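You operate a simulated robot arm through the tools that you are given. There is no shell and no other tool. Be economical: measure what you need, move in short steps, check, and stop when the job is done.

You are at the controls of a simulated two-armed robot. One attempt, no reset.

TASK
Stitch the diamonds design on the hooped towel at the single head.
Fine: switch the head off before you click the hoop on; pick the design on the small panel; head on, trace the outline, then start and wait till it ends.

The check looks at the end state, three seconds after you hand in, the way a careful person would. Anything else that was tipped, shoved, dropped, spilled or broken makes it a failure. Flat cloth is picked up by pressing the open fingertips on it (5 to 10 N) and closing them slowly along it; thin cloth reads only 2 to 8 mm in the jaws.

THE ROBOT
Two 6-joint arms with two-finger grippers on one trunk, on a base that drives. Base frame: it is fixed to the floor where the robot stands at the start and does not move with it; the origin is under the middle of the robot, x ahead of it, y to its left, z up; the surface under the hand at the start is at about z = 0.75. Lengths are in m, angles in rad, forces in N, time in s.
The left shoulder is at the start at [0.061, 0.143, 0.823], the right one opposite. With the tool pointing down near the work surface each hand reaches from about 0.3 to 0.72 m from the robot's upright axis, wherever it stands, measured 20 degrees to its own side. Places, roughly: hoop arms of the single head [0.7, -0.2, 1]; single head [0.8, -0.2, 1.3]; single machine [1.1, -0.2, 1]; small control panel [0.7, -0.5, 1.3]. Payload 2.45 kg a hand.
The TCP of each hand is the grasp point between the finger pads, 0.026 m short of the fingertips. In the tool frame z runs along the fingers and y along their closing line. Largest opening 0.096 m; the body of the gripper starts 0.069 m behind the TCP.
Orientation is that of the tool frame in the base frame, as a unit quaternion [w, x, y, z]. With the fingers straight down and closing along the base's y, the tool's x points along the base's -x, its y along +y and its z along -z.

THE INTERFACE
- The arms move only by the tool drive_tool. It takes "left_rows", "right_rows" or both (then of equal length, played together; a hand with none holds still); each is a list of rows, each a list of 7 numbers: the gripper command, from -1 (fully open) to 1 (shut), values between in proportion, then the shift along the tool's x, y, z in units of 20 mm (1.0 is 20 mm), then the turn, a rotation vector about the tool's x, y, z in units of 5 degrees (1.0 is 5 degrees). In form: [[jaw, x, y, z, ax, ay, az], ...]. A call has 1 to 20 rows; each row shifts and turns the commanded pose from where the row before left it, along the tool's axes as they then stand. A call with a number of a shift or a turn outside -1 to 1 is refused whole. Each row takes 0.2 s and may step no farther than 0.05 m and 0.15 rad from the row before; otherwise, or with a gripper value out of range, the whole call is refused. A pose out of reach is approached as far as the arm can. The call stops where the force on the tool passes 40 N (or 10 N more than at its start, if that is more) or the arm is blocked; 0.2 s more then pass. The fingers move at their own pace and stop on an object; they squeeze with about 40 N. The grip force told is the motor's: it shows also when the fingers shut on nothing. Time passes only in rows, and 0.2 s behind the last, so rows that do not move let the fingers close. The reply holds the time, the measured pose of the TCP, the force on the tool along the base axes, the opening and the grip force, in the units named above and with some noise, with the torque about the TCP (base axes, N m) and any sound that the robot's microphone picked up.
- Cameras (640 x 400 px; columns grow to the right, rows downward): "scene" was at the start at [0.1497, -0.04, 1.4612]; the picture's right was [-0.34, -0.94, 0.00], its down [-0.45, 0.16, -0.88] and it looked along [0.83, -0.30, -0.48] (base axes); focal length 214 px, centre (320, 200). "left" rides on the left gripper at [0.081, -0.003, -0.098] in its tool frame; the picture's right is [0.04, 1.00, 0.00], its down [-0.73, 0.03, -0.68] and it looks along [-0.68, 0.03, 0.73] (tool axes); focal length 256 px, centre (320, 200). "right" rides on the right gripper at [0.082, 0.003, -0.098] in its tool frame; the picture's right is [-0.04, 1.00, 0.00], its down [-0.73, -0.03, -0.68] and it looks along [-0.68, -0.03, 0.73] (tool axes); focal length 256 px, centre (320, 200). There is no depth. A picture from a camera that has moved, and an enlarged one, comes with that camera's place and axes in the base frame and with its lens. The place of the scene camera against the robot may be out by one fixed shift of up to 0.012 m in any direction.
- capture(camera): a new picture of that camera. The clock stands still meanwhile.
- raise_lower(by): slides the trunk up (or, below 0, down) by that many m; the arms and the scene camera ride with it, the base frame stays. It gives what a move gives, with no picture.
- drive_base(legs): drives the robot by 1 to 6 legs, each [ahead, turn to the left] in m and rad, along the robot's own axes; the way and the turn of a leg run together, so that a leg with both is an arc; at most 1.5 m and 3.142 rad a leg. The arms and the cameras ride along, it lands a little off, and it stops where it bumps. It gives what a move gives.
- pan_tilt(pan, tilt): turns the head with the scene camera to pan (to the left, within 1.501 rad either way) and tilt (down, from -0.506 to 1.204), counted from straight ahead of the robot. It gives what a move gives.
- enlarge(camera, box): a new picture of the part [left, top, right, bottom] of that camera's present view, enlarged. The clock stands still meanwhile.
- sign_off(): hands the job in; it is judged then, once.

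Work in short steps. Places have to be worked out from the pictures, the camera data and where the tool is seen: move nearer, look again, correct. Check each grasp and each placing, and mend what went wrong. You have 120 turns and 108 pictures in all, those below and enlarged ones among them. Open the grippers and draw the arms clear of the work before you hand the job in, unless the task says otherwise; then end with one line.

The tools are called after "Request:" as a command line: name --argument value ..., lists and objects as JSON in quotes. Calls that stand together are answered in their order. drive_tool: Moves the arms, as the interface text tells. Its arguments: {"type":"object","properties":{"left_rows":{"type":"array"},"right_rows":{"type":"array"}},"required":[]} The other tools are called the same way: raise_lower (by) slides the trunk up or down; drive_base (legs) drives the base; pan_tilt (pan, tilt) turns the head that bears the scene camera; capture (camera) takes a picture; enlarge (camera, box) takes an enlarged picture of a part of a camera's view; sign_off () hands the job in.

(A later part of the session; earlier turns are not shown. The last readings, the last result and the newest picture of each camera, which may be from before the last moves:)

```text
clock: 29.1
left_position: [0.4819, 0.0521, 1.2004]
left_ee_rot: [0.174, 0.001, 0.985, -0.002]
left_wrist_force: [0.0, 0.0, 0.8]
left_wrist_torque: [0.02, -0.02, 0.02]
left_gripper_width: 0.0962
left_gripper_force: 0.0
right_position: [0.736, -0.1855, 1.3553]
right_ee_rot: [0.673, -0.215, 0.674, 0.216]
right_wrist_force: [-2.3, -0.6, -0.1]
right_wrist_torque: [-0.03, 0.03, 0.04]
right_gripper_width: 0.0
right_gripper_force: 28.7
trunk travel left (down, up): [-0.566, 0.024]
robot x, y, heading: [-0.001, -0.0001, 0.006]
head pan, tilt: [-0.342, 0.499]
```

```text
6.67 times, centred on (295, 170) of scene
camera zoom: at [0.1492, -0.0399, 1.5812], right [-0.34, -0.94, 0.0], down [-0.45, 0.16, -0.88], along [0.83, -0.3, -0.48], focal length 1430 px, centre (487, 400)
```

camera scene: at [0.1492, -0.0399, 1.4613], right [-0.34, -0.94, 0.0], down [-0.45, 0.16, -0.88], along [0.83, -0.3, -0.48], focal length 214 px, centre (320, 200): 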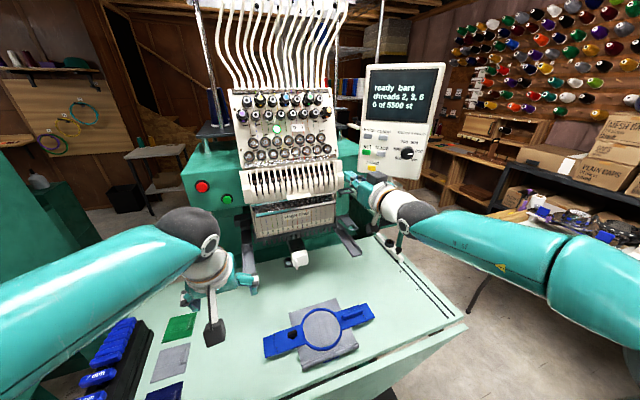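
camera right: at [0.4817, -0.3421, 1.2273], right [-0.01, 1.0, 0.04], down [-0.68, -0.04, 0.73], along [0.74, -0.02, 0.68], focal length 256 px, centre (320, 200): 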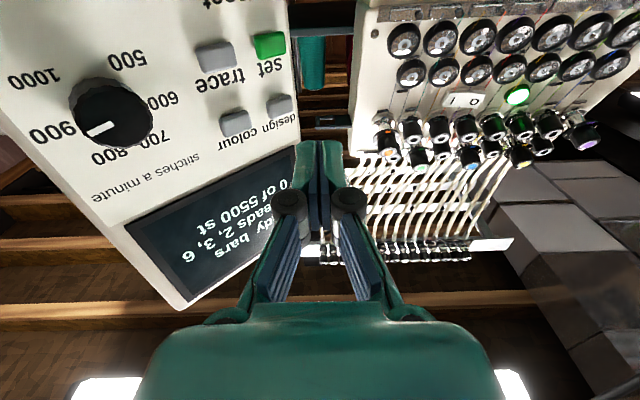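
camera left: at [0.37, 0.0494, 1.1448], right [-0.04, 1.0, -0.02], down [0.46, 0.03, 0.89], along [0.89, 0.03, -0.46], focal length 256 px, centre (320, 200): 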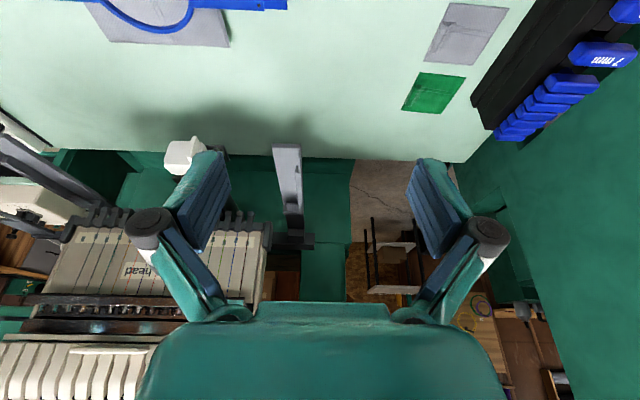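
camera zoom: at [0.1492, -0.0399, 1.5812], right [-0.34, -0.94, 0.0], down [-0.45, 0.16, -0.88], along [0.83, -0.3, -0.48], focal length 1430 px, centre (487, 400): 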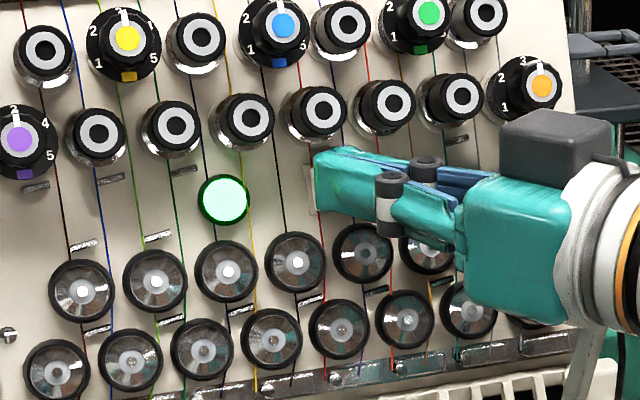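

Touch began at 2 N. I press 2 mm steps further and then retract straight back.

Request:
drive_tool --right_rows '[[1, 0, -0.06, 0.08, 0, 0, 0], [1, 0, -0.06, 0.08, 0, 0, 0]]'

Request:
enlarge --camera "scene" --box '[250, 140, 340, 200]'

```text
clock: 29.7
left_position: [0.4813, 0.0521, 1.2018]
left_ee_rot: [0.175, 0.002, 0.985, -0.001]
left_wrist_force: [1.0, 0.5, 0.3]
left_wrist_torque: [-0.02, -0.02, -0.01]
left_gripper_width: 0.0961
left_gripper_force: 0.0
right_position: [0.7384, -0.1851, 1.3573]
right_ee_rot: [0.674, -0.215, 0.674, 0.216]
right_wrist_force: [-9.3, 0.4, -1.1]
right_wrist_torque: [-0.02, 0.1, 0.04]
right_gripper_width: 0.0
right_gripper_force: 28.5
trunk travel left (down, up): [-0.566, 0.024]
robot x, y, heading: [-0.0027, 0.0009, -0.003]
head pan, tilt: [-0.342, 0.499]
```

```text
6.67 times, centred on (295, 170) of scene
camera zoom: at [0.1475, -0.04, 1.5814], right [-0.34, -0.94, 0.0], down [-0.45, 0.16, -0.88], along [0.83, -0.3, -0.48], focal length 1430 px, centre (487, 400)
```

zoom: 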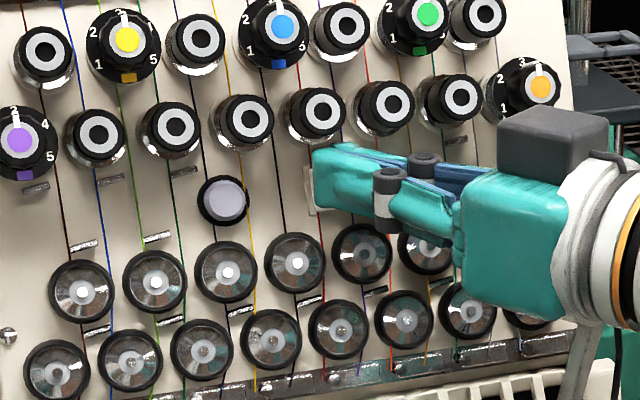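

The head is off at 9 N. I withdraw straight back with a slight bias to the left.

Request:
drive_tool --right_rows '[[1, 0, 0.25, -0.25, 0, 0, 0], [1, 0, 0.45, -0.5, 0, 0, 0], [1, 0, 0.55, -0.8, 0, 0, 0], [1, 0, 0.55, -0.8, 0, 0, 0], [1, 0, 0.3, -0.8, 0, 0, 0]]'

Request:
enlarge --camera "scene" --box '[250, 140, 340, 200]'

```text
clock: 30.9
left_position: [0.4811, 0.0529, 1.1998]
left_ee_rot: [0.174, 0.002, 0.985, -0.001]
left_wrist_force: [-0.5, 0.8, -0.5]
left_wrist_torque: [0.02, -0.01, 0.02]
left_gripper_width: 0.0961
left_gripper_force: 0.1
right_position: [0.6639, -0.1877, 1.3561]
right_ee_rot: [0.673, -0.214, 0.674, 0.216]
right_wrist_force: [-1.3, -0.4, -0.2]
right_wrist_torque: [0.0, 0.0, -0.02]
right_gripper_width: 0.0001
right_gripper_force: 27.9
trunk travel left (down, up): [-0.566, 0.024]
robot x, y, heading: [0.0002, -0.001, 0.006]
head pan, tilt: [-0.342, 0.499]
```

```text
6.67 times, centred on (295, 170) of scene
camera zoom: at [0.149, -0.0402, 1.5813], right [-0.34, -0.94, 0.0], down [-0.45, 0.16, -0.88], along [0.83, -0.3, -0.48], focal length 1430 px, centre (487, 400)
```

zoom: 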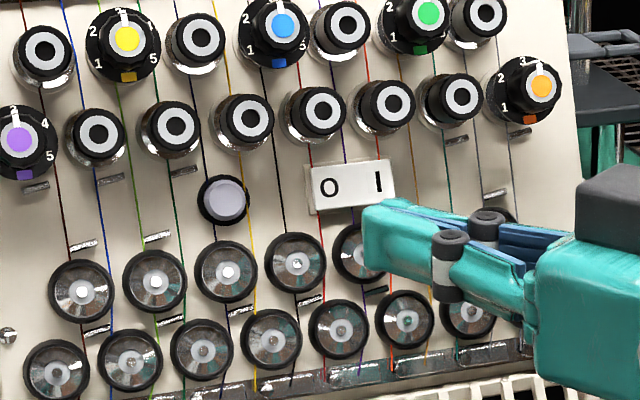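

The head is off and the hand is clear. I retract, lower the trunk, then turn the right hand to a downward tilt for the hoop.

Request:
drive_tool --right_rows '[[1, 0, 0, -1, 0, 0, 0], [1, 0, 0, -1, 0, 0, 0], [1, 0, 0, -1, 0, 0, 0], [1, 0, 0, -1, 0, 0, 0], [1, 0, 0, -1, 0, 0, 0], [1, 0, 0, -1, 0, 0, 0]]'

Request:
raise_lower --by -0.12

Request:
drive_tool --right_rows '[[-1, 0, 0, 0, 1, 0, 0], [-1, 0, 0, 0, 1, 0, 0], [-1, 0, 0, 0, 1, 0, 0], [-1, 0, 0, 0, 1, 0, 0], [-1, 0, 0, 0, 1, 0, 0], [-1, 0, 0, 0, 1, 0, 0], [-1, 0, 0, 0, 1, 0, 0], [-1, 0, 0, 0, 0, 1, 0], [-1, 0, 0, 0, 0, 1, 0], [-1, 0, 0, 0, 0, 1, 0], [-1, 0, 0, 0, 0, 1, 0], [-1, 0, 0, 0, 0, 1, 0], [-1, 0, 0, 0, 0, 1, 0], [-1, 0, 0, 0, 0, 1, 0], [-1, 0, 0, 0, 0, 1, 0], [-1, 0, 0, 0, 0, 1, 0], [-1, 0, 0, 0, 0, 1, 0], [-1, 0, 0, 0, 0, 1, 0], [-1, 0, 0, 0, 0, 1, 0]]'

Request:
enlarge --camera "scene" --box '[240, 280, 400, 380]'

```text
clock: 32.3
left_position: [0.481, 0.0523, 1.2004]
left_ee_rot: [0.173, 0.001, 0.985, 0.0]
left_wrist_force: [-0.4, 0.2, -0.2]
left_wrist_torque: [-0.01, -0.01, -0.03]
left_gripper_width: 0.0961
left_gripper_force: 0.1
right_position: [0.5651, -0.2581, 1.3566]
right_ee_rot: [0.673, -0.215, 0.674, 0.216]
right_wrist_force: [0.3, 0.1, 0.5]
right_wrist_torque: [-0.01, 0.0, 0.01]
right_gripper_width: 0.0
right_gripper_force: 28.6
trunk travel left (down, up): [-0.566, 0.024]
robot x, y, heading: [0.0009, -0.0, -0.0]
head pan, tilt: [-0.342, 0.499]
```

```text
clock: 33.8
left_position: [0.4819, 0.0522, 1.0805]
left_ee_rot: [0.173, 0.001, 0.985, -0.001]
left_wrist_force: [0.4, -0.6, 0.0]
left_wrist_torque: [0.01, 0.01, 0.0]
left_gripper_width: 0.096
left_gripper_force: 0.0
right_position: [0.5663, -0.2563, 1.2356]
right_ee_rot: [0.673, -0.215, 0.674, 0.217]
right_wrist_force: [-0.5, 0.7, 0.4]
right_wrist_torque: [0.03, -0.01, 0.04]
right_gripper_width: 0.0
right_gripper_force: 29.2
trunk travel left (down, up): [-0.446, 0.144]
robot x, y, heading: [0.0028, -0.0013, -0.0]
head pan, tilt: [-0.342, 0.499]
```

```text
clock: 37.8
left_position: [0.4815, 0.0534, 1.0799]
left_ee_rot: [0.172, 0.002, 0.985, -0.001]
left_wrist_force: [0.1, -0.2, -0.3]
left_wrist_torque: [0.02, -0.01, 0.0]
left_gripper_width: 0.0959
left_gripper_force: 0.1
right_position: [0.5657, -0.2271, 1.2455]
right_ee_rot: [0.337, -0.136, 0.929, 0.064]
right_wrist_force: [0.3, 0.0, -0.7]
right_wrist_torque: [0.0, 0.02, -0.03]
right_gripper_width: 0.0961
right_gripper_force: 0.0
right hand out of reach, approached as far as the arm can: row 6, 7, 10, 11, 12
trunk travel left (down, up): [-0.446, 0.144]
robot x, y, heading: [0.0016, -0.0011, 0.001]
head pan, tilt: [-0.342, 0.499]
```

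```text
4.00 times, centred on (320, 330) of scene
camera zoom: at [0.1501, -0.0398, 1.4611], right [-0.34, -0.94, 0.0], down [-0.45, 0.16, -0.88], along [0.83, -0.3, -0.48], focal length 858 px, centre (320, -320)
```

zoom: 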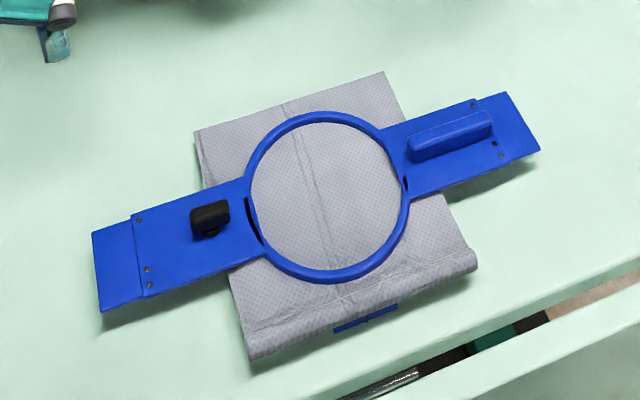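

I see the hoop clearly now: a ridge on the right bracket and a black knob on the left, with flaps at the ends. I straighten the right hand to a clean 30° tilt and lower it for a close look at the arms.

Request:
drive_tool --right_rows '[[-1, 0, 0, 0, 0.74, 0.65, 0.88], [-1, 0, 0, 0, 0.74, 0.65, 0.88], [-1, 0, 0, 0, 0.74, 0.65, 0.88], [-1, 0.96, -0.74, 0.38, 0, 0, 0], [-1, 0.96, -0.74, 0.38, 0, 0, 0], [-1, 0.96, -0.74, 0.38, 0, 0, 0], [-1, 0.96, -0.74, 0.38, 0, 0, 0], [-1, 0.96, -0.74, 0.38, 0, 0, 0], [-1, 0.96, -0.74, 0.38, 0, 0, 0], [-1, 0.96, -0.74, 0.38, 0, 0, 0], [-1, 0.96, -0.74, 0.38, 0, 0, 0], [-1, 0.96, -0.74, 0.38, 0, 0, 0]]'

Request:
capture --camera "right"

Request:
enlarge --camera "scene" --box '[310, 170, 410, 260]'

Request:
enlarge --camera "left" --box '[0, 100, 160, 300]'

```text
clock: 40.4
left_position: [0.4822, 0.0528, 1.0801]
left_ee_rot: [0.174, 0.001, 0.985, 0.0]
left_wrist_force: [0.4, 0.7, -0.1]
left_wrist_torque: [-0.03, 0.01, 0.01]
left_gripper_width: 0.096
left_gripper_force: 0.2
right_position: [0.45, -0.3616, 1.1001]
right_ee_rot: [0.26, -0.001, 0.966, 0.0]
right_wrist_force: [-0.1, -0.3, 0.5]
right_wrist_torque: [0.01, 0.03, 0.0]
right_gripper_width: 0.0961
right_gripper_force: 0.0
trunk travel left (down, up): [-0.446, 0.144]
robot x, y, heading: [0.0016, -0.002, -0.003]
head pan, tilt: [-0.342, 0.499]
```

```text
68 pictures are left
camera right: at [0.3298, -0.3587, 1.1437], right [0.03, 1.0, 0.02], down [0.29, -0.03, 0.96], along [0.96, -0.02, -0.29], focal length 256 px, centre (320, 200)
```

right: 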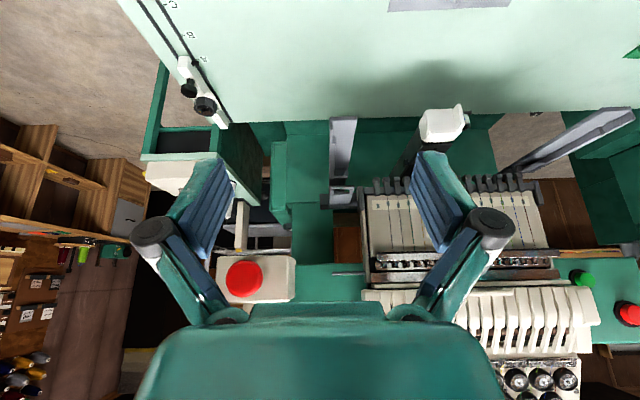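

```text
4.44 times, centred on (360, 215) of scene
camera zoom: at [0.149, -0.0402, 1.4613], right [-0.34, -0.94, 0.0], down [-0.45, 0.16, -0.88], along [0.83, -0.3, -0.48], focal length 953 px, centre (142, 133)
```

zoom: 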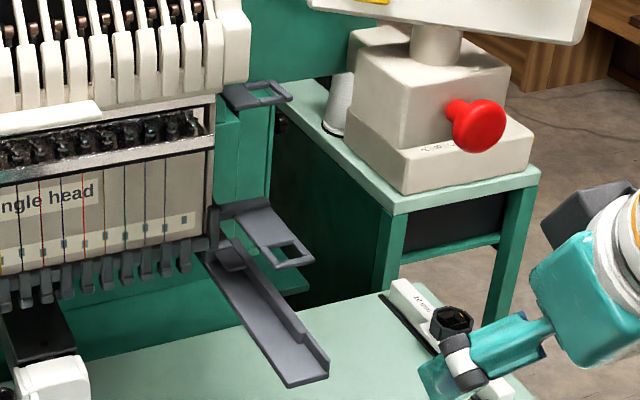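

```text
2.00 times, centred on (80, 200) of left
camera zoom: at [0.3706, 0.0491, 1.1447], right [-0.04, 1.0, -0.01], down [0.46, 0.03, 0.89], along [0.89, 0.03, -0.46], focal length 512 px, centre (800, 200)
```

zoom: 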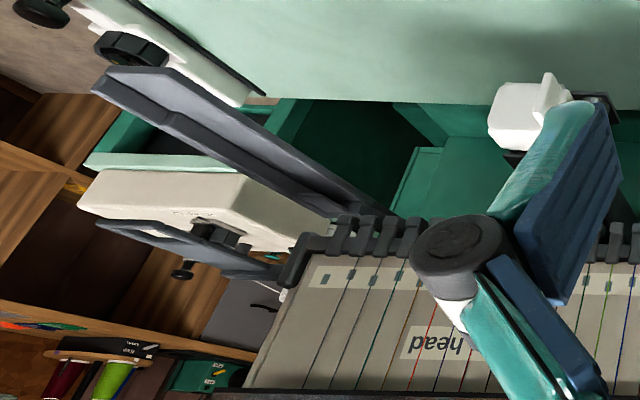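

I zoom the right camera on both arms to see the ring-like shelf above the right arm.

Request:
enlarge --camera "right" --box '[280, 90, 440, 220]'

Request:
enlarge --camera "right" --box '[480, 80, 640, 200]'

Request:
enlarge --camera "left" --box '[220, 120, 380, 260]'

```text
3.08 times, centred on (360, 155) of right
camera zoom: at [0.3298, -0.3587, 1.1437], right [0.03, 1.0, 0.02], down [0.29, -0.03, 0.96], along [0.96, -0.02, -0.29], focal length 788 px, centre (197, 338)
```

zoom: 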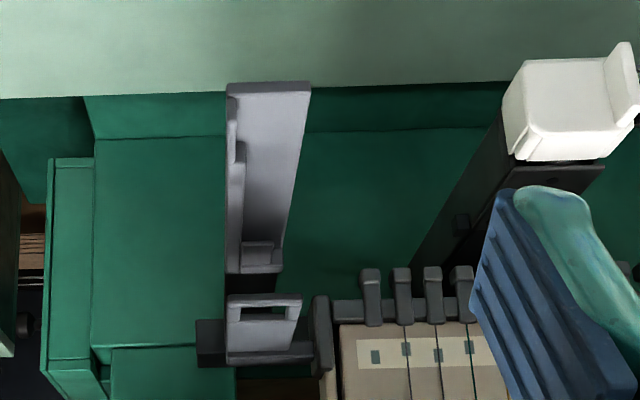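

```text
3.33 times, centred on (560, 140) of right
camera zoom: at [0.3298, -0.3587, 1.1437], right [0.03, 1.0, 0.02], down [0.29, -0.03, 0.96], along [0.96, -0.02, -0.29], focal length 853 px, centre (-480, 400)
```

zoom: 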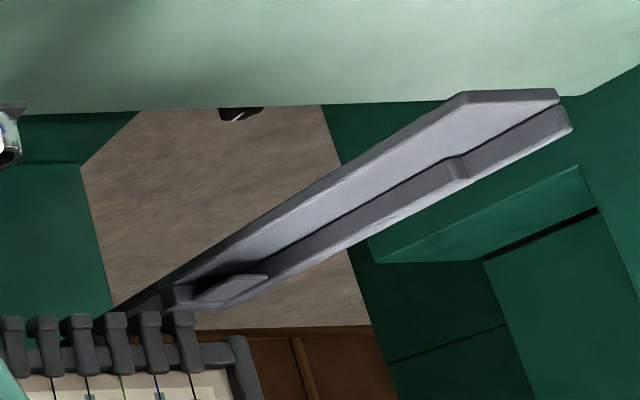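

```text
2.86 times, centred on (300, 190) of left
camera zoom: at [0.3706, 0.0491, 1.1447], right [-0.04, 1.0, -0.01], down [0.46, 0.03, 0.89], along [0.89, 0.03, -0.46], focal length 731 px, centre (377, 229)
```

zoom: 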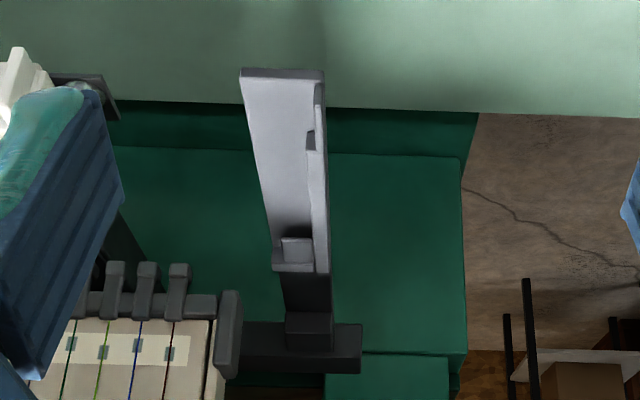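

The plan: a ring-shaped shelf overhangs the right arm at z of about 1.03, so I must hold the hoop with hands tilted back, closing along y. The right hand takes the ridge by its ends and the left takes the knob. I bring both hands tilted 35° to about 10 cm above their handles.

Request:
drive_tool --right_rows '[[-1, 0, 0, 0, 0, -1, 0], [-1, 0, 0, 0, 0, 0, 0], [-1, 0, 0, 0, 0, 0, 0], [-1, 0.275, 0.358, 0.98, 0, 0, 0], [-1, 0.275, 0.358, 0.98, 0, 0, 0], [-1, 0.275, 0.358, 0.98, 0, 0, 0], [-1, 0.275, 0.358, 0.98, 0, 0, 0], [-1, 0.275, 0.358, 0.98, 0, 0, 0], [-1, 0.275, 0.358, 0.98, 0, 0, 0], [-1, 0.275, 0.358, 0.98, 0, 0, 0], [-1, 0.275, 0.358, 0.98, 0, 0, 0], [-1, 0.275, 0.358, 0.98, 0, 0, 0], [-1, 0.275, 0.358, 0.98, 0, 0, 0], [-1, 0.275, 0.358, 0.98, 0, 0, 0], [-1, 0.275, 0.358, 0.98, 0, 0, 0]]' --left_rows '[[-1, 0, 0, 0, 0, -1, 0], [-1, 0, 0, 0, 0, -1, 0], [-1, 0, 0, 0, 0, -1, 0], [-1, 0.33, -0.49, 0.836, 0, 0, 0], [-1, 0.33, -0.49, 0.836, 0, 0, 0], [-1, 0.33, -0.49, 0.836, 0, 0, 0], [-1, 0.33, -0.49, 0.836, 0, 0, 0], [-1, 0.33, -0.49, 0.836, 0, 0, 0], [-1, 0.33, -0.49, 0.836, 0, 0, 0], [-1, 0.33, -0.49, 0.836, 0, 0, 0], [-1, 0.33, -0.49, 0.836, 0, 0, 0], [-1, 0.33, -0.49, 0.836, 0, 0, 0], [-1, 0.33, -0.49, 0.836, 0, 0, 0], [-1, 0.33, -0.49, 0.836, 0, 0, 0], [-1, 0.33, -0.49, 0.836, 0, 0, 0]]'

Request:
capture --camera "right"

Request:
capture --camera "left"

Request:
enlarge --camera "scene" --box '[220, 240, 420, 380]'

```text
clock: 43.6
left_position: [0.5334, -0.0663, 0.8697]
left_ee_rot: [0.301, 0.0, 0.954, 0.0]
left_wrist_force: [0.3, 0.7, 0.9]
left_wrist_torque: [0.0, 0.0, 0.0]
left_gripper_width: 0.0957
left_gripper_force: 0.0
right_position: [0.5324, -0.2758, 0.8692]
right_ee_rot: [0.302, -0.002, 0.953, 0.0]
right_wrist_force: [1.0, 0.5, -0.5]
right_wrist_torque: [-0.01, 0.01, -0.03]
right_gripper_width: 0.0959
right_gripper_force: 0.0
trunk travel left (down, up): [-0.446, 0.144]
robot x, y, heading: [0.001, 0.0038, 0.004]
head pan, tilt: [-0.342, 0.499]
```

```text
62 pictures are left
camera right: at [0.4095, -0.272, 0.9023], right [0.03, 1.0, 0.02], down [0.21, -0.03, 0.98], along [0.98, -0.02, -0.21], focal length 256 px, centre (320, 200)
```

right: 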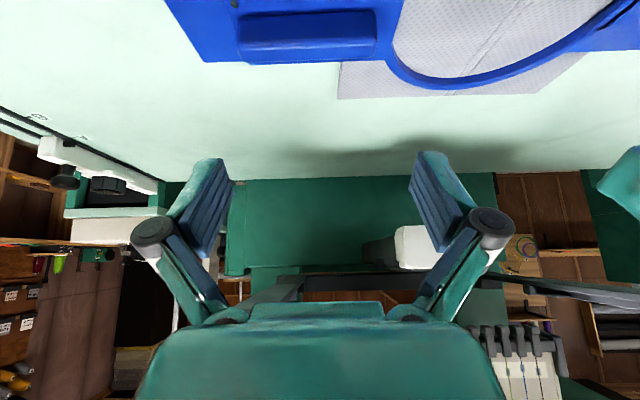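

```text
61 pictures are left
camera left: at [0.4086, -0.0695, 0.904], right [-0.03, 1.0, -0.02], down [0.21, 0.03, 0.98], along [0.98, 0.03, -0.21], focal length 256 px, centre (320, 200)
```

left: 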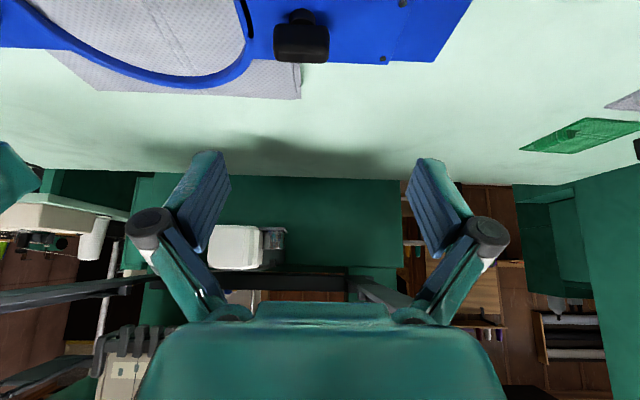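

```text
2.86 times, centred on (320, 310) of scene
camera zoom: at [0.1505, -0.0402, 1.4611], right [-0.34, -0.94, 0.0], down [-0.45, 0.16, -0.88], along [0.83, -0.3, -0.48], focal length 613 px, centre (320, -114)
```

zoom: 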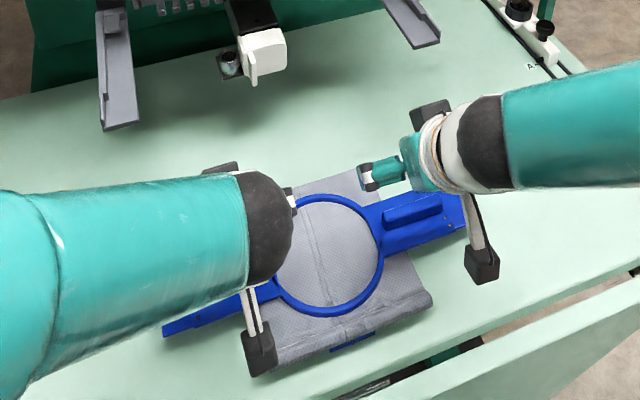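

Refined positions are ridge centre [0.530,-0.279], about 0.075 long, and knob [0.536,-0.077]. I lower both hands straight down by 7 cm while aligning them.

Request:
drive_tool --right_rows '[[-0.82, 0.6, -0.16, 0.75, 0, 0, 0], [-0.82, 0.574, 0, 0.819, 0, 0, 0], [-0.82, 0.574, 0, 0.819, 0, 0, 0], [-0.82, 0.287, 0, 0.41, 0, 0, 0]]' --left_rows '[[-0.5, 0.5, -0.53, 0.87, 0, 0, 0], [-0.5, 0.574, 0, 0.819, 0, 0, 0], [-0.5, 0.574, 0, 0.819, 0, 0, 0], [-0.5, 0.287, 0, 0.41, 0, 0, 0]]'

Request:
capture --camera "right"

Request:
capture --camera "left"

Request:
enlarge --camera "scene" --box '[280, 270, 380, 350]'

```text
clock: 44.6
left_position: [0.5342, -0.0783, 0.7997]
left_ee_rot: [0.302, 0.001, 0.953, -0.001]
left_wrist_force: [-0.1, 0.4, 1.7]
left_wrist_torque: [0.08, 0.02, -0.01]
left_gripper_width: 0.0723
left_gripper_force: 0.1
right_position: [0.53, -0.2782, 0.7998]
right_ee_rot: [0.301, -0.001, 0.953, 0.0]
right_wrist_force: [-0.8, 0.4, 0.2]
right_wrist_torque: [0.0, -0.03, 0.01]
right_gripper_width: 0.0871
right_gripper_force: 0.0
trunk travel left (down, up): [-0.446, 0.144]
robot x, y, heading: [0.0001, 0.0016, 0.002]
head pan, tilt: [-0.342, 0.499]
```

```text
59 pictures are left
camera right: at [0.407, -0.2753, 0.8333], right [0.03, 1.0, 0.02], down [0.21, -0.03, 0.98], along [0.98, -0.02, -0.21], focal length 256 px, centre (320, 200)
```

right: 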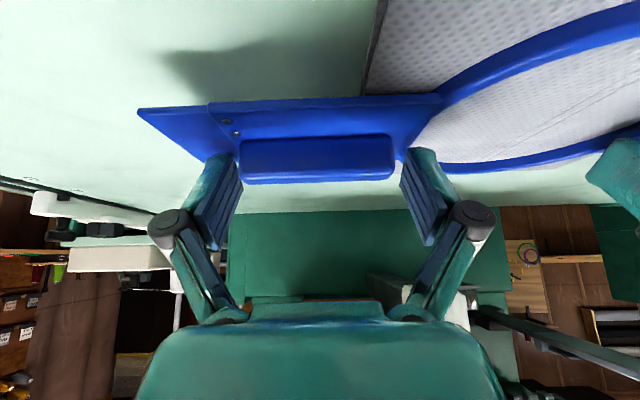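

```text
58 pictures are left
camera left: at [0.41, -0.0799, 0.8341], right [-0.03, 1.0, -0.02], down [0.21, 0.03, 0.98], along [0.98, 0.02, -0.21], focal length 256 px, centre (320, 200)
```

left: 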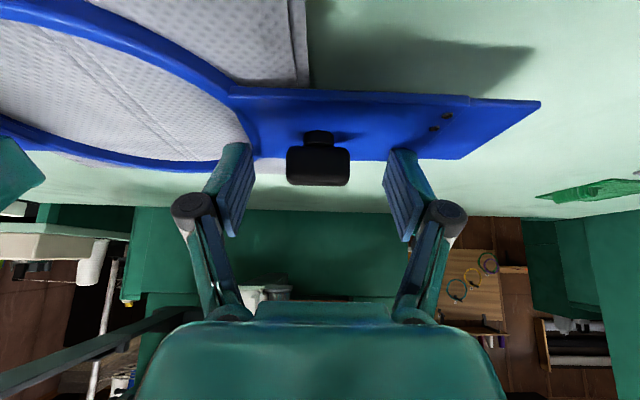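

```text
5.00 times, centred on (330, 310) of scene
camera zoom: at [0.1494, -0.0401, 1.4613], right [-0.34, -0.94, 0.0], down [-0.45, 0.16, -0.88], along [0.83, -0.3, -0.48], focal length 1072 px, centre (270, -350)
```

zoom: 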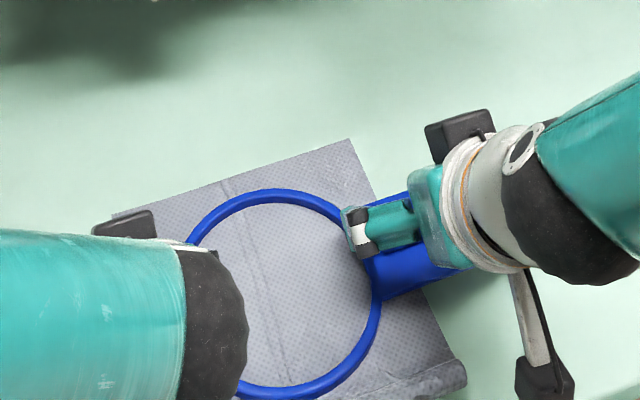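

Both handles sit between the fingers, with tops at z of about 0.796 and the plate at about 0.777. I shift back 6 mm to centre the pads, then close both grippers.

Request:
drive_tool --right_rows '[[-0.82, 0.246, -0.15, -0.17, 0, 0, 0], [-0.7, 0, 0, 0, 0, 0, 0], [-0.6, 0, 0, 0, 0, 0, 0], [1, 0, 0, 0, 0, 0, 0], [1, 0, 0, 0, 0, 0, 0], [1, 0, 0, 0, 0, 0, 0]]' --left_rows '[[-0.5, 0.246, 0, -0.17, 0, 0, 0], [0, 0, 0, 0, 0, 0, 0], [0.2, 0, 0, 0, 0, 0, 0], [1, 0, 0, 0, 0, 0, 0], [1, 0, 0, 0, 0, 0, 0], [1, 0, 0, 0, 0, 0, 0]]'

Request:
capture --camera "right"

Request:
capture --camera "left"

```text
clock: 46.0
left_position: [0.5278, -0.079, 0.8053]
left_ee_rot: [0.304, -0.001, 0.953, -0.003]
left_wrist_force: [2.6, -15.4, 31.7]
left_wrist_torque: [-0.11, -0.25, -0.05]
left_gripper_width: 0.0285
left_gripper_force: 40.2
right_position: [0.5235, -0.2796, 0.8013]
right_ee_rot: [0.302, -0.003, 0.953, 0.001]
right_wrist_force: [-3.2, 18.4, 2.2]
right_wrist_torque: [-0.41, 0.42, 0.81]
right_gripper_width: 0.0743
right_gripper_force: 39.7
trunk travel left (down, up): [-0.446, 0.144]
robot x, y, heading: [-0.0034, -0.0008, -0.0]
head pan, tilt: [-0.342, 0.499]
```

```text
56 pictures are left
camera right: at [0.3992, -0.2771, 0.8347], right [0.03, 1.0, 0.02], down [0.21, -0.03, 0.98], along [0.98, -0.02, -0.21], focal length 256 px, centre (320, 200)
```

right: 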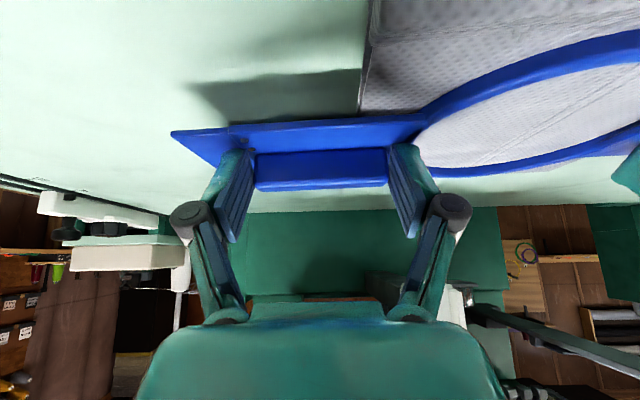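

```text
55 pictures are left
camera left: at [0.4042, -0.0807, 0.8382], right [-0.03, 1.0, -0.03], down [0.2, 0.04, 0.98], along [0.98, 0.02, -0.2], focal length 256 px, centre (320, 200)
```

left: 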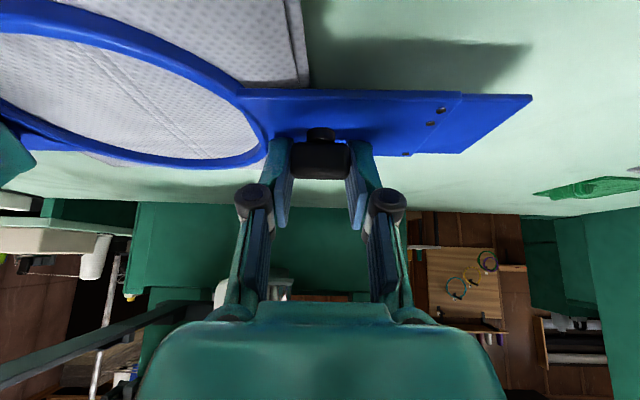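

Both handles are gripped, at 28.5 mm and 74 mm. The left tip presses on the plate. I lift both together slowly by 3 cm and check.

Request:
drive_tool --right_rows '[[1, -0.287, 0, -0.41, 0, 0, 0], [1, -0.287, 0, -0.41, 0, 0, 0], [1, -0.287, 0, -0.41, 0, 0, 0]]' --left_rows '[[1, -0.287, 0, -0.41, 0, 0, 0], [1, -0.287, 0, -0.41, 0, 0, 0], [1, -0.287, 0, -0.41, 0, 0, 0]]'

Request:
capture --camera "scene"

Request:
capture --camera "right"

```text
clock: 46.8
left_position: [0.5289, -0.0773, 0.8305]
left_ee_rot: [0.3, 0.001, 0.954, -0.002]
left_wrist_force: [8.2, -20.6, 9.1]
left_wrist_torque: [-0.81, -0.29, 0.05]
left_gripper_width: 0.0281
left_gripper_force: 40.5
right_position: [0.5215, -0.2791, 0.8299]
right_ee_rot: [0.299, -0.003, 0.954, 0.003]
right_wrist_force: [-8.7, 20.6, -10.5]
right_wrist_torque: [-1.08, 0.36, 1.59]
right_gripper_width: 0.0746
right_gripper_force: 39.8
trunk travel left (down, up): [-0.446, 0.144]
robot x, y, heading: [-0.0015, 0.0019, 0.001]
head pan, tilt: [-0.342, 0.499]
```

```text
54 pictures are left
camera scene: at [0.1494, -0.0399, 1.4611], right [-0.34, -0.94, 0.0], down [-0.45, 0.16, -0.88], along [0.83, -0.3, -0.48], focal length 214 px, centre (320, 200)
```

scene: 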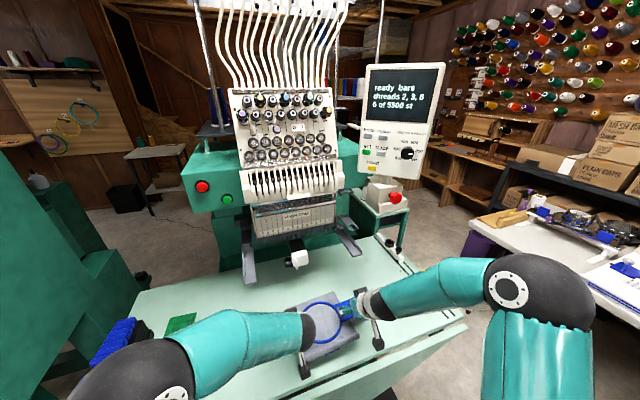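

```text
53 pictures are left
camera right: at [0.4, -0.2771, 0.8631], right [0.02, 1.0, 0.03], down [0.21, -0.03, 0.98], along [0.98, -0.02, -0.22], focal length 256 px, centre (320, 200)
```

right: 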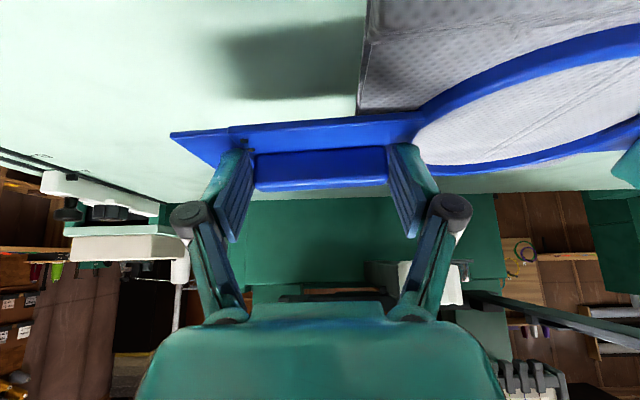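

The hoop is lifted cleanly, with some internal y force pulling the hands together, so I ease that. I raise both hands another 17 cm in unison.

Request:
drive_tool --right_rows '[[1, -0.287, 0.08, -0.41, 0, 0, 0], [1, -0.5, 0, -0.72, 0, 0, 0], [1, -0.5, 0, -0.72, 0, 0, 0], [1, -0.5, 0, -0.72, 0, 0, 0], [1, -0.5, 0, -0.72, 0, 0, 0], [1, -0.5, 0, -0.72, 0, 0, 0], [1, -0.5, 0, -0.72, 0, 0, 0], [1, -0.5, 0, -0.72, 0, 0, 0], [1, -0.5, 0, -0.72, 0, 0, 0], [1, -0.5, 0, -0.72, 0, 0, 0]]' --left_rows '[[1, -0.287, -0.08, -0.41, 0, 0, 0], [1, -0.5, 0, -0.72, 0, 0, 0], [1, -0.5, 0, -0.72, 0, 0, 0], [1, -0.5, 0, -0.72, 0, 0, 0], [1, -0.5, 0, -0.72, 0, 0, 0], [1, -0.5, 0, -0.72, 0, 0, 0], [1, -0.5, 0, -0.72, 0, 0, 0], [1, -0.5, 0, -0.72, 0, 0, 0], [1, -0.5, 0, -0.72, 0, 0, 0], [1, -0.5, 0, -0.72, 0, 0, 0]]'

Request:
capture --camera "right"

Request:
capture --camera "left"

Request:
enlarge --camera "scene" --box '[220, 200, 400, 340]'

```text
clock: 49.0
left_position: [0.5271, -0.0792, 0.9996]
left_ee_rot: [0.301, 0.001, 0.954, -0.003]
left_wrist_force: [-3.6, -13.6, 7.8]
left_wrist_torque: [-0.75, -0.21, -0.05]
left_gripper_width: 0.028
left_gripper_force: 40.4
right_position: [0.5227, -0.2801, 0.9983]
right_ee_rot: [0.3, -0.001, 0.954, 0.003]
right_wrist_force: [2.9, 13.4, -8.9]
right_wrist_torque: [-0.89, 0.28, -0.47]
right_gripper_width: 0.0747
right_gripper_force: 40.2
trunk travel left (down, up): [-0.446, 0.144]
robot x, y, heading: [0.0004, 0.0011, -0.005]
head pan, tilt: [-0.342, 0.499]
```

```text
52 pictures are left
camera right: at [0.3994, -0.2771, 1.0311], right [0.03, 1.0, 0.03], down [0.21, -0.03, 0.98], along [0.98, -0.03, -0.21], focal length 256 px, centre (320, 200)
```

right: 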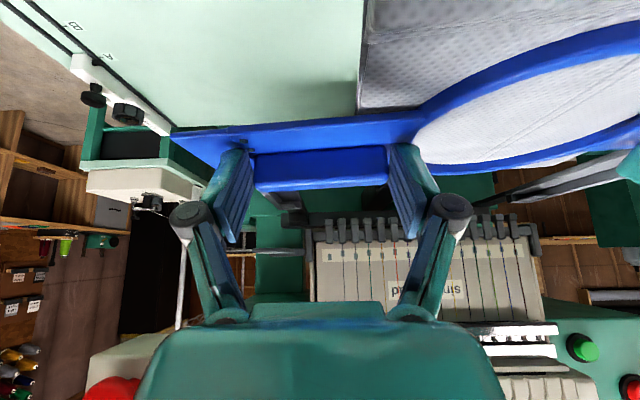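

```text
51 pictures are left
camera left: at [0.4025, -0.0812, 1.0323], right [-0.03, 1.0, -0.03], down [0.21, 0.03, 0.98], along [0.98, 0.02, -0.21], focal length 256 px, centre (320, 200)
```

left: 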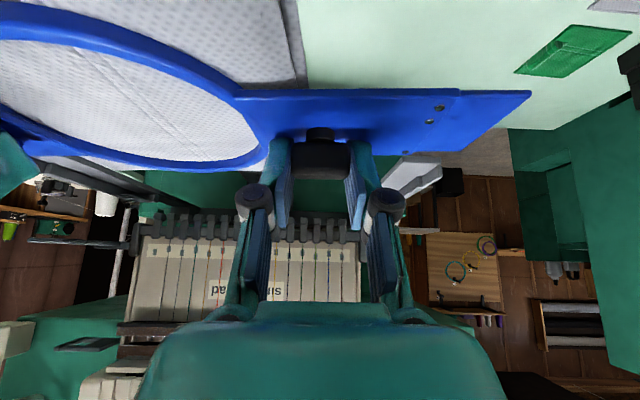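

```text
2.86 times, centred on (310, 270) of scene
camera zoom: at [0.1492, -0.0399, 1.4612], right [-0.34, -0.94, 0.0], down [-0.45, 0.16, -0.88], along [0.83, -0.3, -0.48], focal length 613 px, centre (349, 0)
```

zoom: 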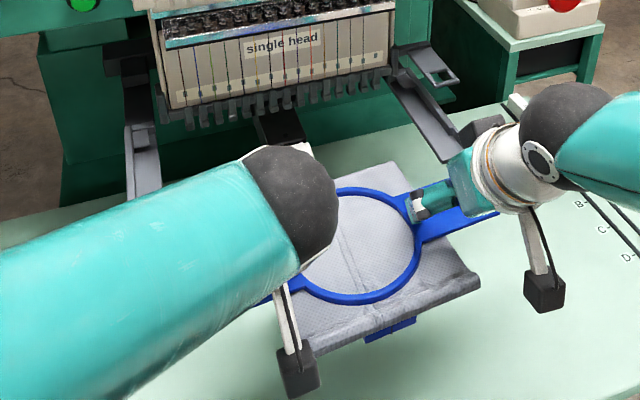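

The hoop is up and the right end seems about 3° ahead, because the ridge slid forward during the grip. I turn both hands −3° about the vertical, raise 1 cm, and advance 5 cm for a closer look at flaps against arms.

Request:
drive_tool --right_rows '[[1, -0.287, 0, -0.41, 0, 0, 0], [1, 0.11, 0, -0.08, 0.172, 0, 0.245], [1, 0.11, 0, -0.08, 0.172, 0, 0.245], [1, -0.41, 0, 0.287, 0, 0, 0], [1, -0.41, 0, 0.287, 0, 0, 0], [1, -0.41, 0, 0.287, 0, 0, 0], [1, -0.41, 0, 0.287, 0, 0, 0], [1, -0.41, 0, 0.287, 0, 0, 0]]' --left_rows '[[1, -0.287, 0, -0.41, 0, 0, 0], [1, -0.11, 0, 0.08, 0.172, 0, 0.245], [1, -0.11, 0, 0.08, 0.172, 0, 0.245], [1, -0.41, 0, 0.287, 0, 0, 0], [1, -0.41, 0, 0.287, 0, 0, 0], [1, -0.41, 0, 0.287, 0, 0, 0], [1, -0.41, 0, 0.287, 0, 0, 0], [1, -0.41, 0, 0.287, 0, 0, 0]]'

Request:
capture --camera "right"

Request:
capture --camera "left"

Request:
enlarge --camera "scene" --box '[220, 190, 380, 310]'

```text
clock: 50.8
left_position: [0.5837, -0.0801, 1.0076]
left_ee_rot: [0.3, 0.026, 0.954, -0.01]
left_wrist_force: [1.1, -11.7, 7.3]
left_wrist_torque: [-0.84, -0.04, 0.0]
left_gripper_width: 0.0281
left_gripper_force: 39.8
right_position: [0.5685, -0.2826, 1.0084]
right_ee_rot: [0.3, 0.023, 0.954, -0.007]
right_wrist_force: [-2.1, 12.0, -8.6]
right_wrist_torque: [-0.82, 0.23, 0.55]
right_gripper_width: 0.0747
right_gripper_force: 39.9
trunk travel left (down, up): [-0.446, 0.144]
robot x, y, heading: [-0.001, 0.0013, -0.001]
head pan, tilt: [-0.342, 0.499]
```

```text
49 pictures are left
camera right: at [0.4454, -0.2731, 1.0413], right [0.08, 1.0, 0.02], down [0.21, -0.04, 0.98], along [0.97, -0.08, -0.21], focal length 256 px, centre (320, 200)
```

right: 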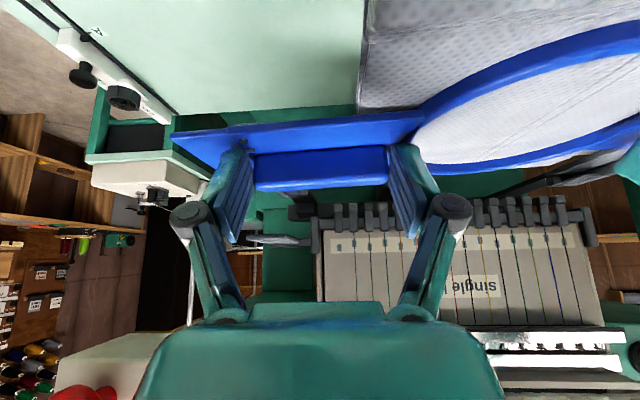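

```text
48 pictures are left
camera left: at [0.4594, -0.0779, 1.0411], right [0.02, 1.0, -0.03], down [0.21, 0.02, 0.98], along [0.98, -0.03, -0.21], focal length 256 px, centre (320, 200)
```

left: 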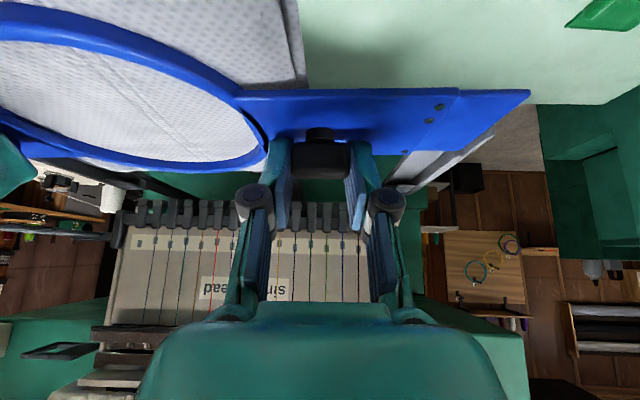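

```text
3.33 times, centred on (300, 250) of scene
camera zoom: at [0.1504, -0.0401, 1.4611], right [-0.34, -0.94, 0.0], down [-0.45, 0.16, -0.88], along [0.83, -0.3, -0.48], focal length 715 px, centre (387, 33)
```

zoom: 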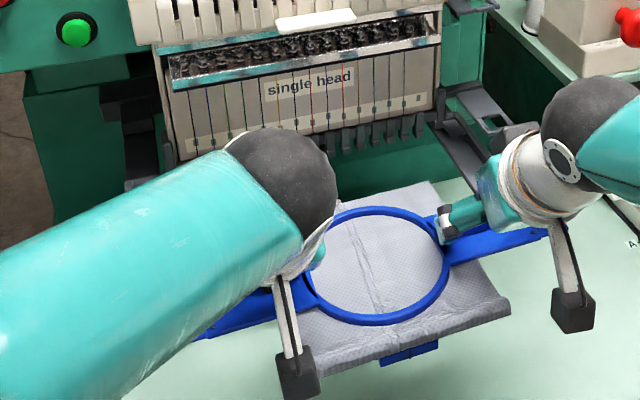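

The flaps are at z of about 0.972 against arms at about 0.955. The hoop centre is y of about -0.179 and needs -0.157, with about 2° of yaw left over. I correct both before advancing.

Request:
drive_tool --right_rows '[[1, 0.08, 0, -0.055, 0.115, 0, 0.163], [1, 0.08, 0, -0.055, 0.115, 0, 0.163], [1, 0, 0.5, 0, 0, 0, 0], [1, 0, 0.5, 0, 0, 0, 0]]' --left_rows '[[1, -0.08, 0, 0.055, 0.115, 0, 0.163], [1, -0.08, 0, 0.055, 0.115, 0, 0.163], [1, 0, 0.5, 0, 0, 0, 0], [1, 0, 0.5, 0, 0, 0, 0]]'

Request:
capture --camera "right"

Request:
capture --camera "left"

```text
clock: 51.8
left_position: [0.5883, -0.062, 1.0071]
left_ee_rot: [0.3, 0.042, 0.953, -0.015]
left_wrist_force: [-0.4, -13.8, 6.8]
left_wrist_torque: [-0.97, 0.0, 0.06]
left_gripper_width: 0.0283
left_gripper_force: 40.3
right_position: [0.5646, -0.2618, 1.008]
right_ee_rot: [0.301, 0.04, 0.953, -0.012]
right_wrist_force: [0.4, 14.2, -8.7]
right_wrist_torque: [-0.63, 0.17, 0.26]
right_gripper_width: 0.0746
right_gripper_force: 39.9
trunk travel left (down, up): [-0.446, 0.144]
robot x, y, heading: [-0.0003, 0.0, -0.002]
head pan, tilt: [-0.342, 0.499]
```

```text
46 pictures are left
camera right: at [0.4435, -0.2481, 1.0412], right [0.12, 0.99, 0.02], down [0.21, -0.05, 0.98], along [0.97, -0.11, -0.21], focal length 256 px, centre (320, 200)
```

right: 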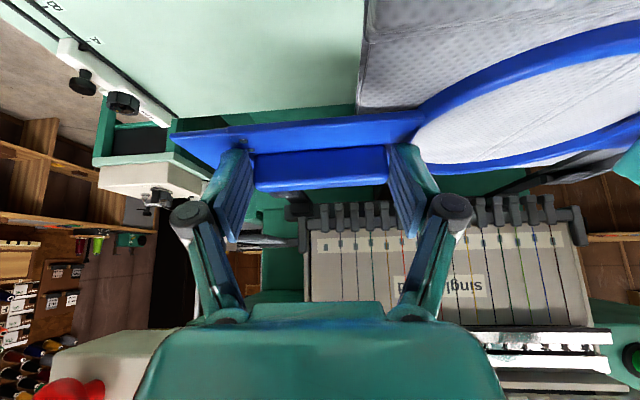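

```text
45 pictures are left
camera left: at [0.4647, -0.0535, 1.0413], right [0.06, 1.0, -0.03], down [0.21, 0.01, 0.98], along [0.98, -0.06, -0.21], focal length 256 px, centre (320, 200)
```

left: 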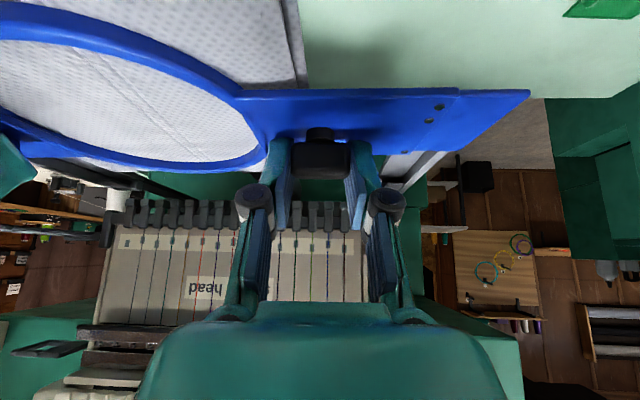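

The yaw is now about 0 and the hoop is centred at y -0.1577, matching the arms. I advance 4.5 cm along +x at the same height.

Request:
drive_tool --right_rows '[[1, -0.37, 0.04, 0.258, 0, 0, 0], [1, -0.37, 0.04, 0.258, 0, 0, 0], [1, -0.37, 0.04, 0.258, 0, 0, 0], [1, -0.37, 0.04, 0.258, 0, 0, 0], [1, -0.37, 0.04, 0.258, 0, 0, 0]]' --left_rows '[[1, -0.37, 0.04, 0.258, 0, 0, 0], [1, -0.37, 0.04, 0.258, 0, 0, 0], [1, -0.37, 0.04, 0.258, 0, 0, 0], [1, -0.37, 0.04, 0.258, 0, 0, 0], [1, -0.37, 0.04, 0.258, 0, 0, 0]]'

Request:
enlarge --camera "right" --box '[130, 90, 330, 230]'

Request:
enlarge --camera "left" --box '[360, 70, 560, 210]'

Request:
enlarge --camera "scene" --box '[220, 180, 400, 290]'

```text
clock: 53.0
left_position: [0.6353, -0.0616, 1.008]
left_ee_rot: [0.301, 0.042, 0.953, -0.014]
left_wrist_force: [4.0, -13.5, 2.6]
left_wrist_torque: [-0.77, 0.04, 0.04]
left_gripper_width: 0.0284
left_gripper_force: 40.1
right_position: [0.6104, -0.2613, 1.0059]
right_ee_rot: [0.301, 0.04, 0.953, -0.012]
right_wrist_force: [-3.5, 13.2, -3.9]
right_wrist_torque: [-0.01, 0.07, 0.92]
right_gripper_width: 0.0746
right_gripper_force: 39.6
trunk travel left (down, up): [-0.446, 0.144]
robot x, y, heading: [-0.0014, 0.0016, -0.006]
head pan, tilt: [-0.342, 0.499]
```

```text
2.86 times, centred on (230, 160) of right
camera zoom: at [0.4892, -0.2478, 1.041], right [0.12, 0.99, 0.02], down [0.21, -0.05, 0.98], along [0.97, -0.11, -0.21], focal length 731 px, centre (577, 314)
```

zoom: 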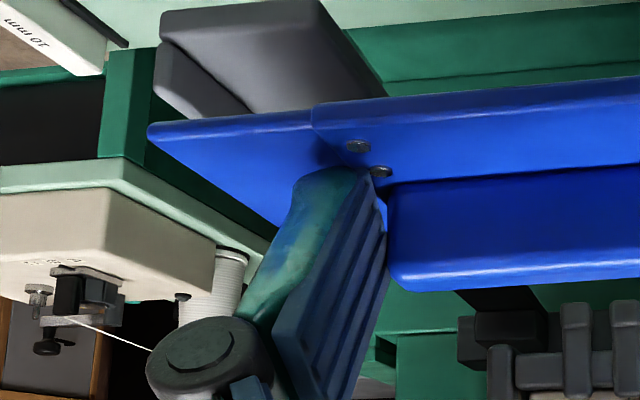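

```text
2.86 times, centred on (460, 140) of left
camera zoom: at [0.5103, -0.0533, 1.041], right [0.06, 1.0, -0.03], down [0.21, 0.01, 0.98], along [0.98, -0.06, -0.21], focal length 731 px, centre (-80, 371)
```

zoom: 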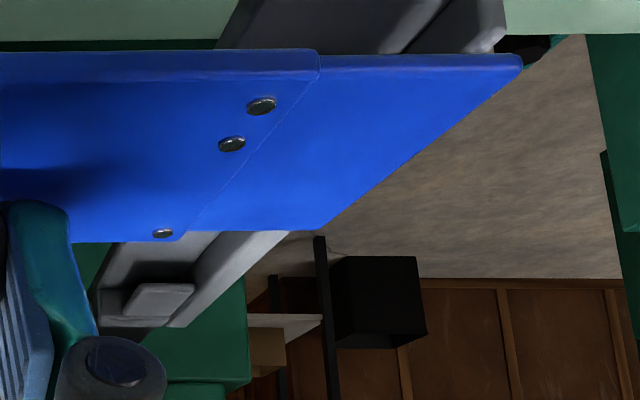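

```text
3.56 times, centred on (310, 235) of scene
camera zoom: at [0.1505, -0.04, 1.4611], right [-0.34, -0.94, 0.0], down [-0.45, 0.16, -0.88], along [0.83, -0.3, -0.48], focal length 763 px, centre (356, 76)
```

zoom: 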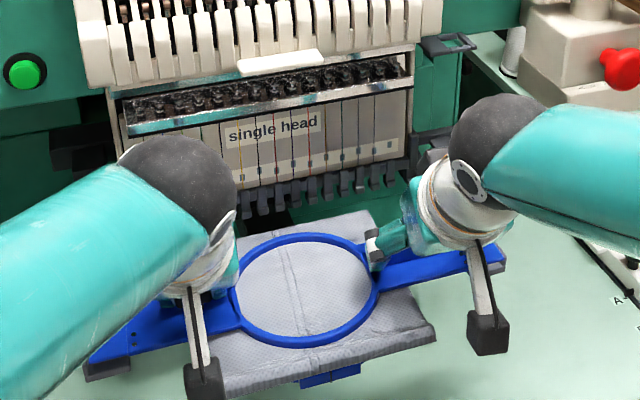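

The left flap has a few mm of play and the right one seems to sit over its wall. I shift +4 mm in y and begin lowering by 9 mm.

Request:
drive_tool --right_rows '[[1, 0, 0.2, 0, 0, 0, 0], [1, 0.086, 0, 0.123, 0, 0, 0], [1, 0.086, 0, 0.123, 0, 0, 0], [1, 0.086, 0, 0.123, 0, 0, 0]]' --left_rows '[[1, 0, 0.2, 0, 0, 0, 0], [1, 0.086, 0, 0.123, 0, 0, 0], [1, 0.086, 0, 0.123, 0, 0, 0], [1, 0.086, 0, 0.123, 0, 0, 0]]'

Request:
enlarge --camera "right" --box '[130, 90, 330, 230]'

Request:
enlarge --camera "left" --box '[360, 70, 560, 210]'

```text
clock: 54.0
left_position: [0.6346, -0.0566, 1.0001]
left_ee_rot: [0.3, 0.043, 0.953, -0.014]
left_wrist_force: [1.3, -14.6, 2.8]
left_wrist_torque: [-0.79, 0.08, 0.01]
left_gripper_width: 0.0283
left_gripper_force: 39.5
right_position: [0.6117, -0.2579, 1.0]
right_ee_rot: [0.302, 0.04, 0.952, -0.012]
right_wrist_force: [-0.8, 16.7, -6.0]
right_wrist_torque: [-0.16, -0.02, 0.51]
right_gripper_width: 0.0745
right_gripper_force: 39.6
trunk travel left (down, up): [-0.446, 0.144]
robot x, y, heading: [-0.002, -0.0017, 0.001]
head pan, tilt: [-0.342, 0.499]
```

```text
2.86 times, centred on (230, 160) of right
camera zoom: at [0.4893, -0.2443, 1.0323], right [0.12, 0.99, 0.02], down [0.21, -0.05, 0.98], along [0.97, -0.11, -0.21], focal length 731 px, centre (577, 314)
```

zoom: 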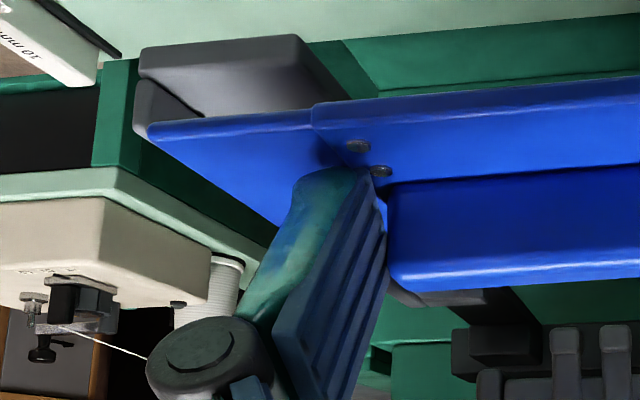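

```text
2.86 times, centred on (460, 140) of left
camera zoom: at [0.5103, -0.0497, 1.0325], right [0.06, 1.0, -0.03], down [0.21, 0.01, 0.98], along [0.98, -0.06, -0.21], focal length 731 px, centre (-80, 371)
```

zoom: 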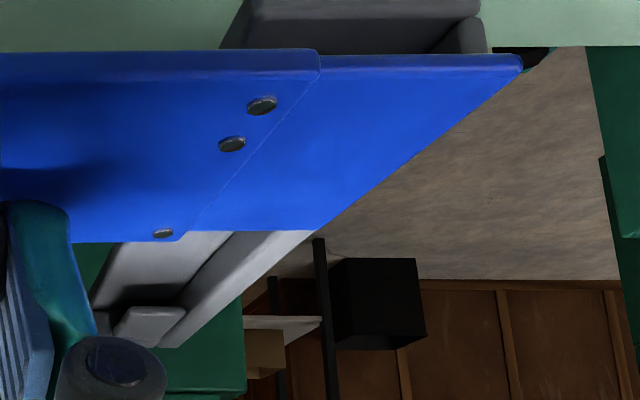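

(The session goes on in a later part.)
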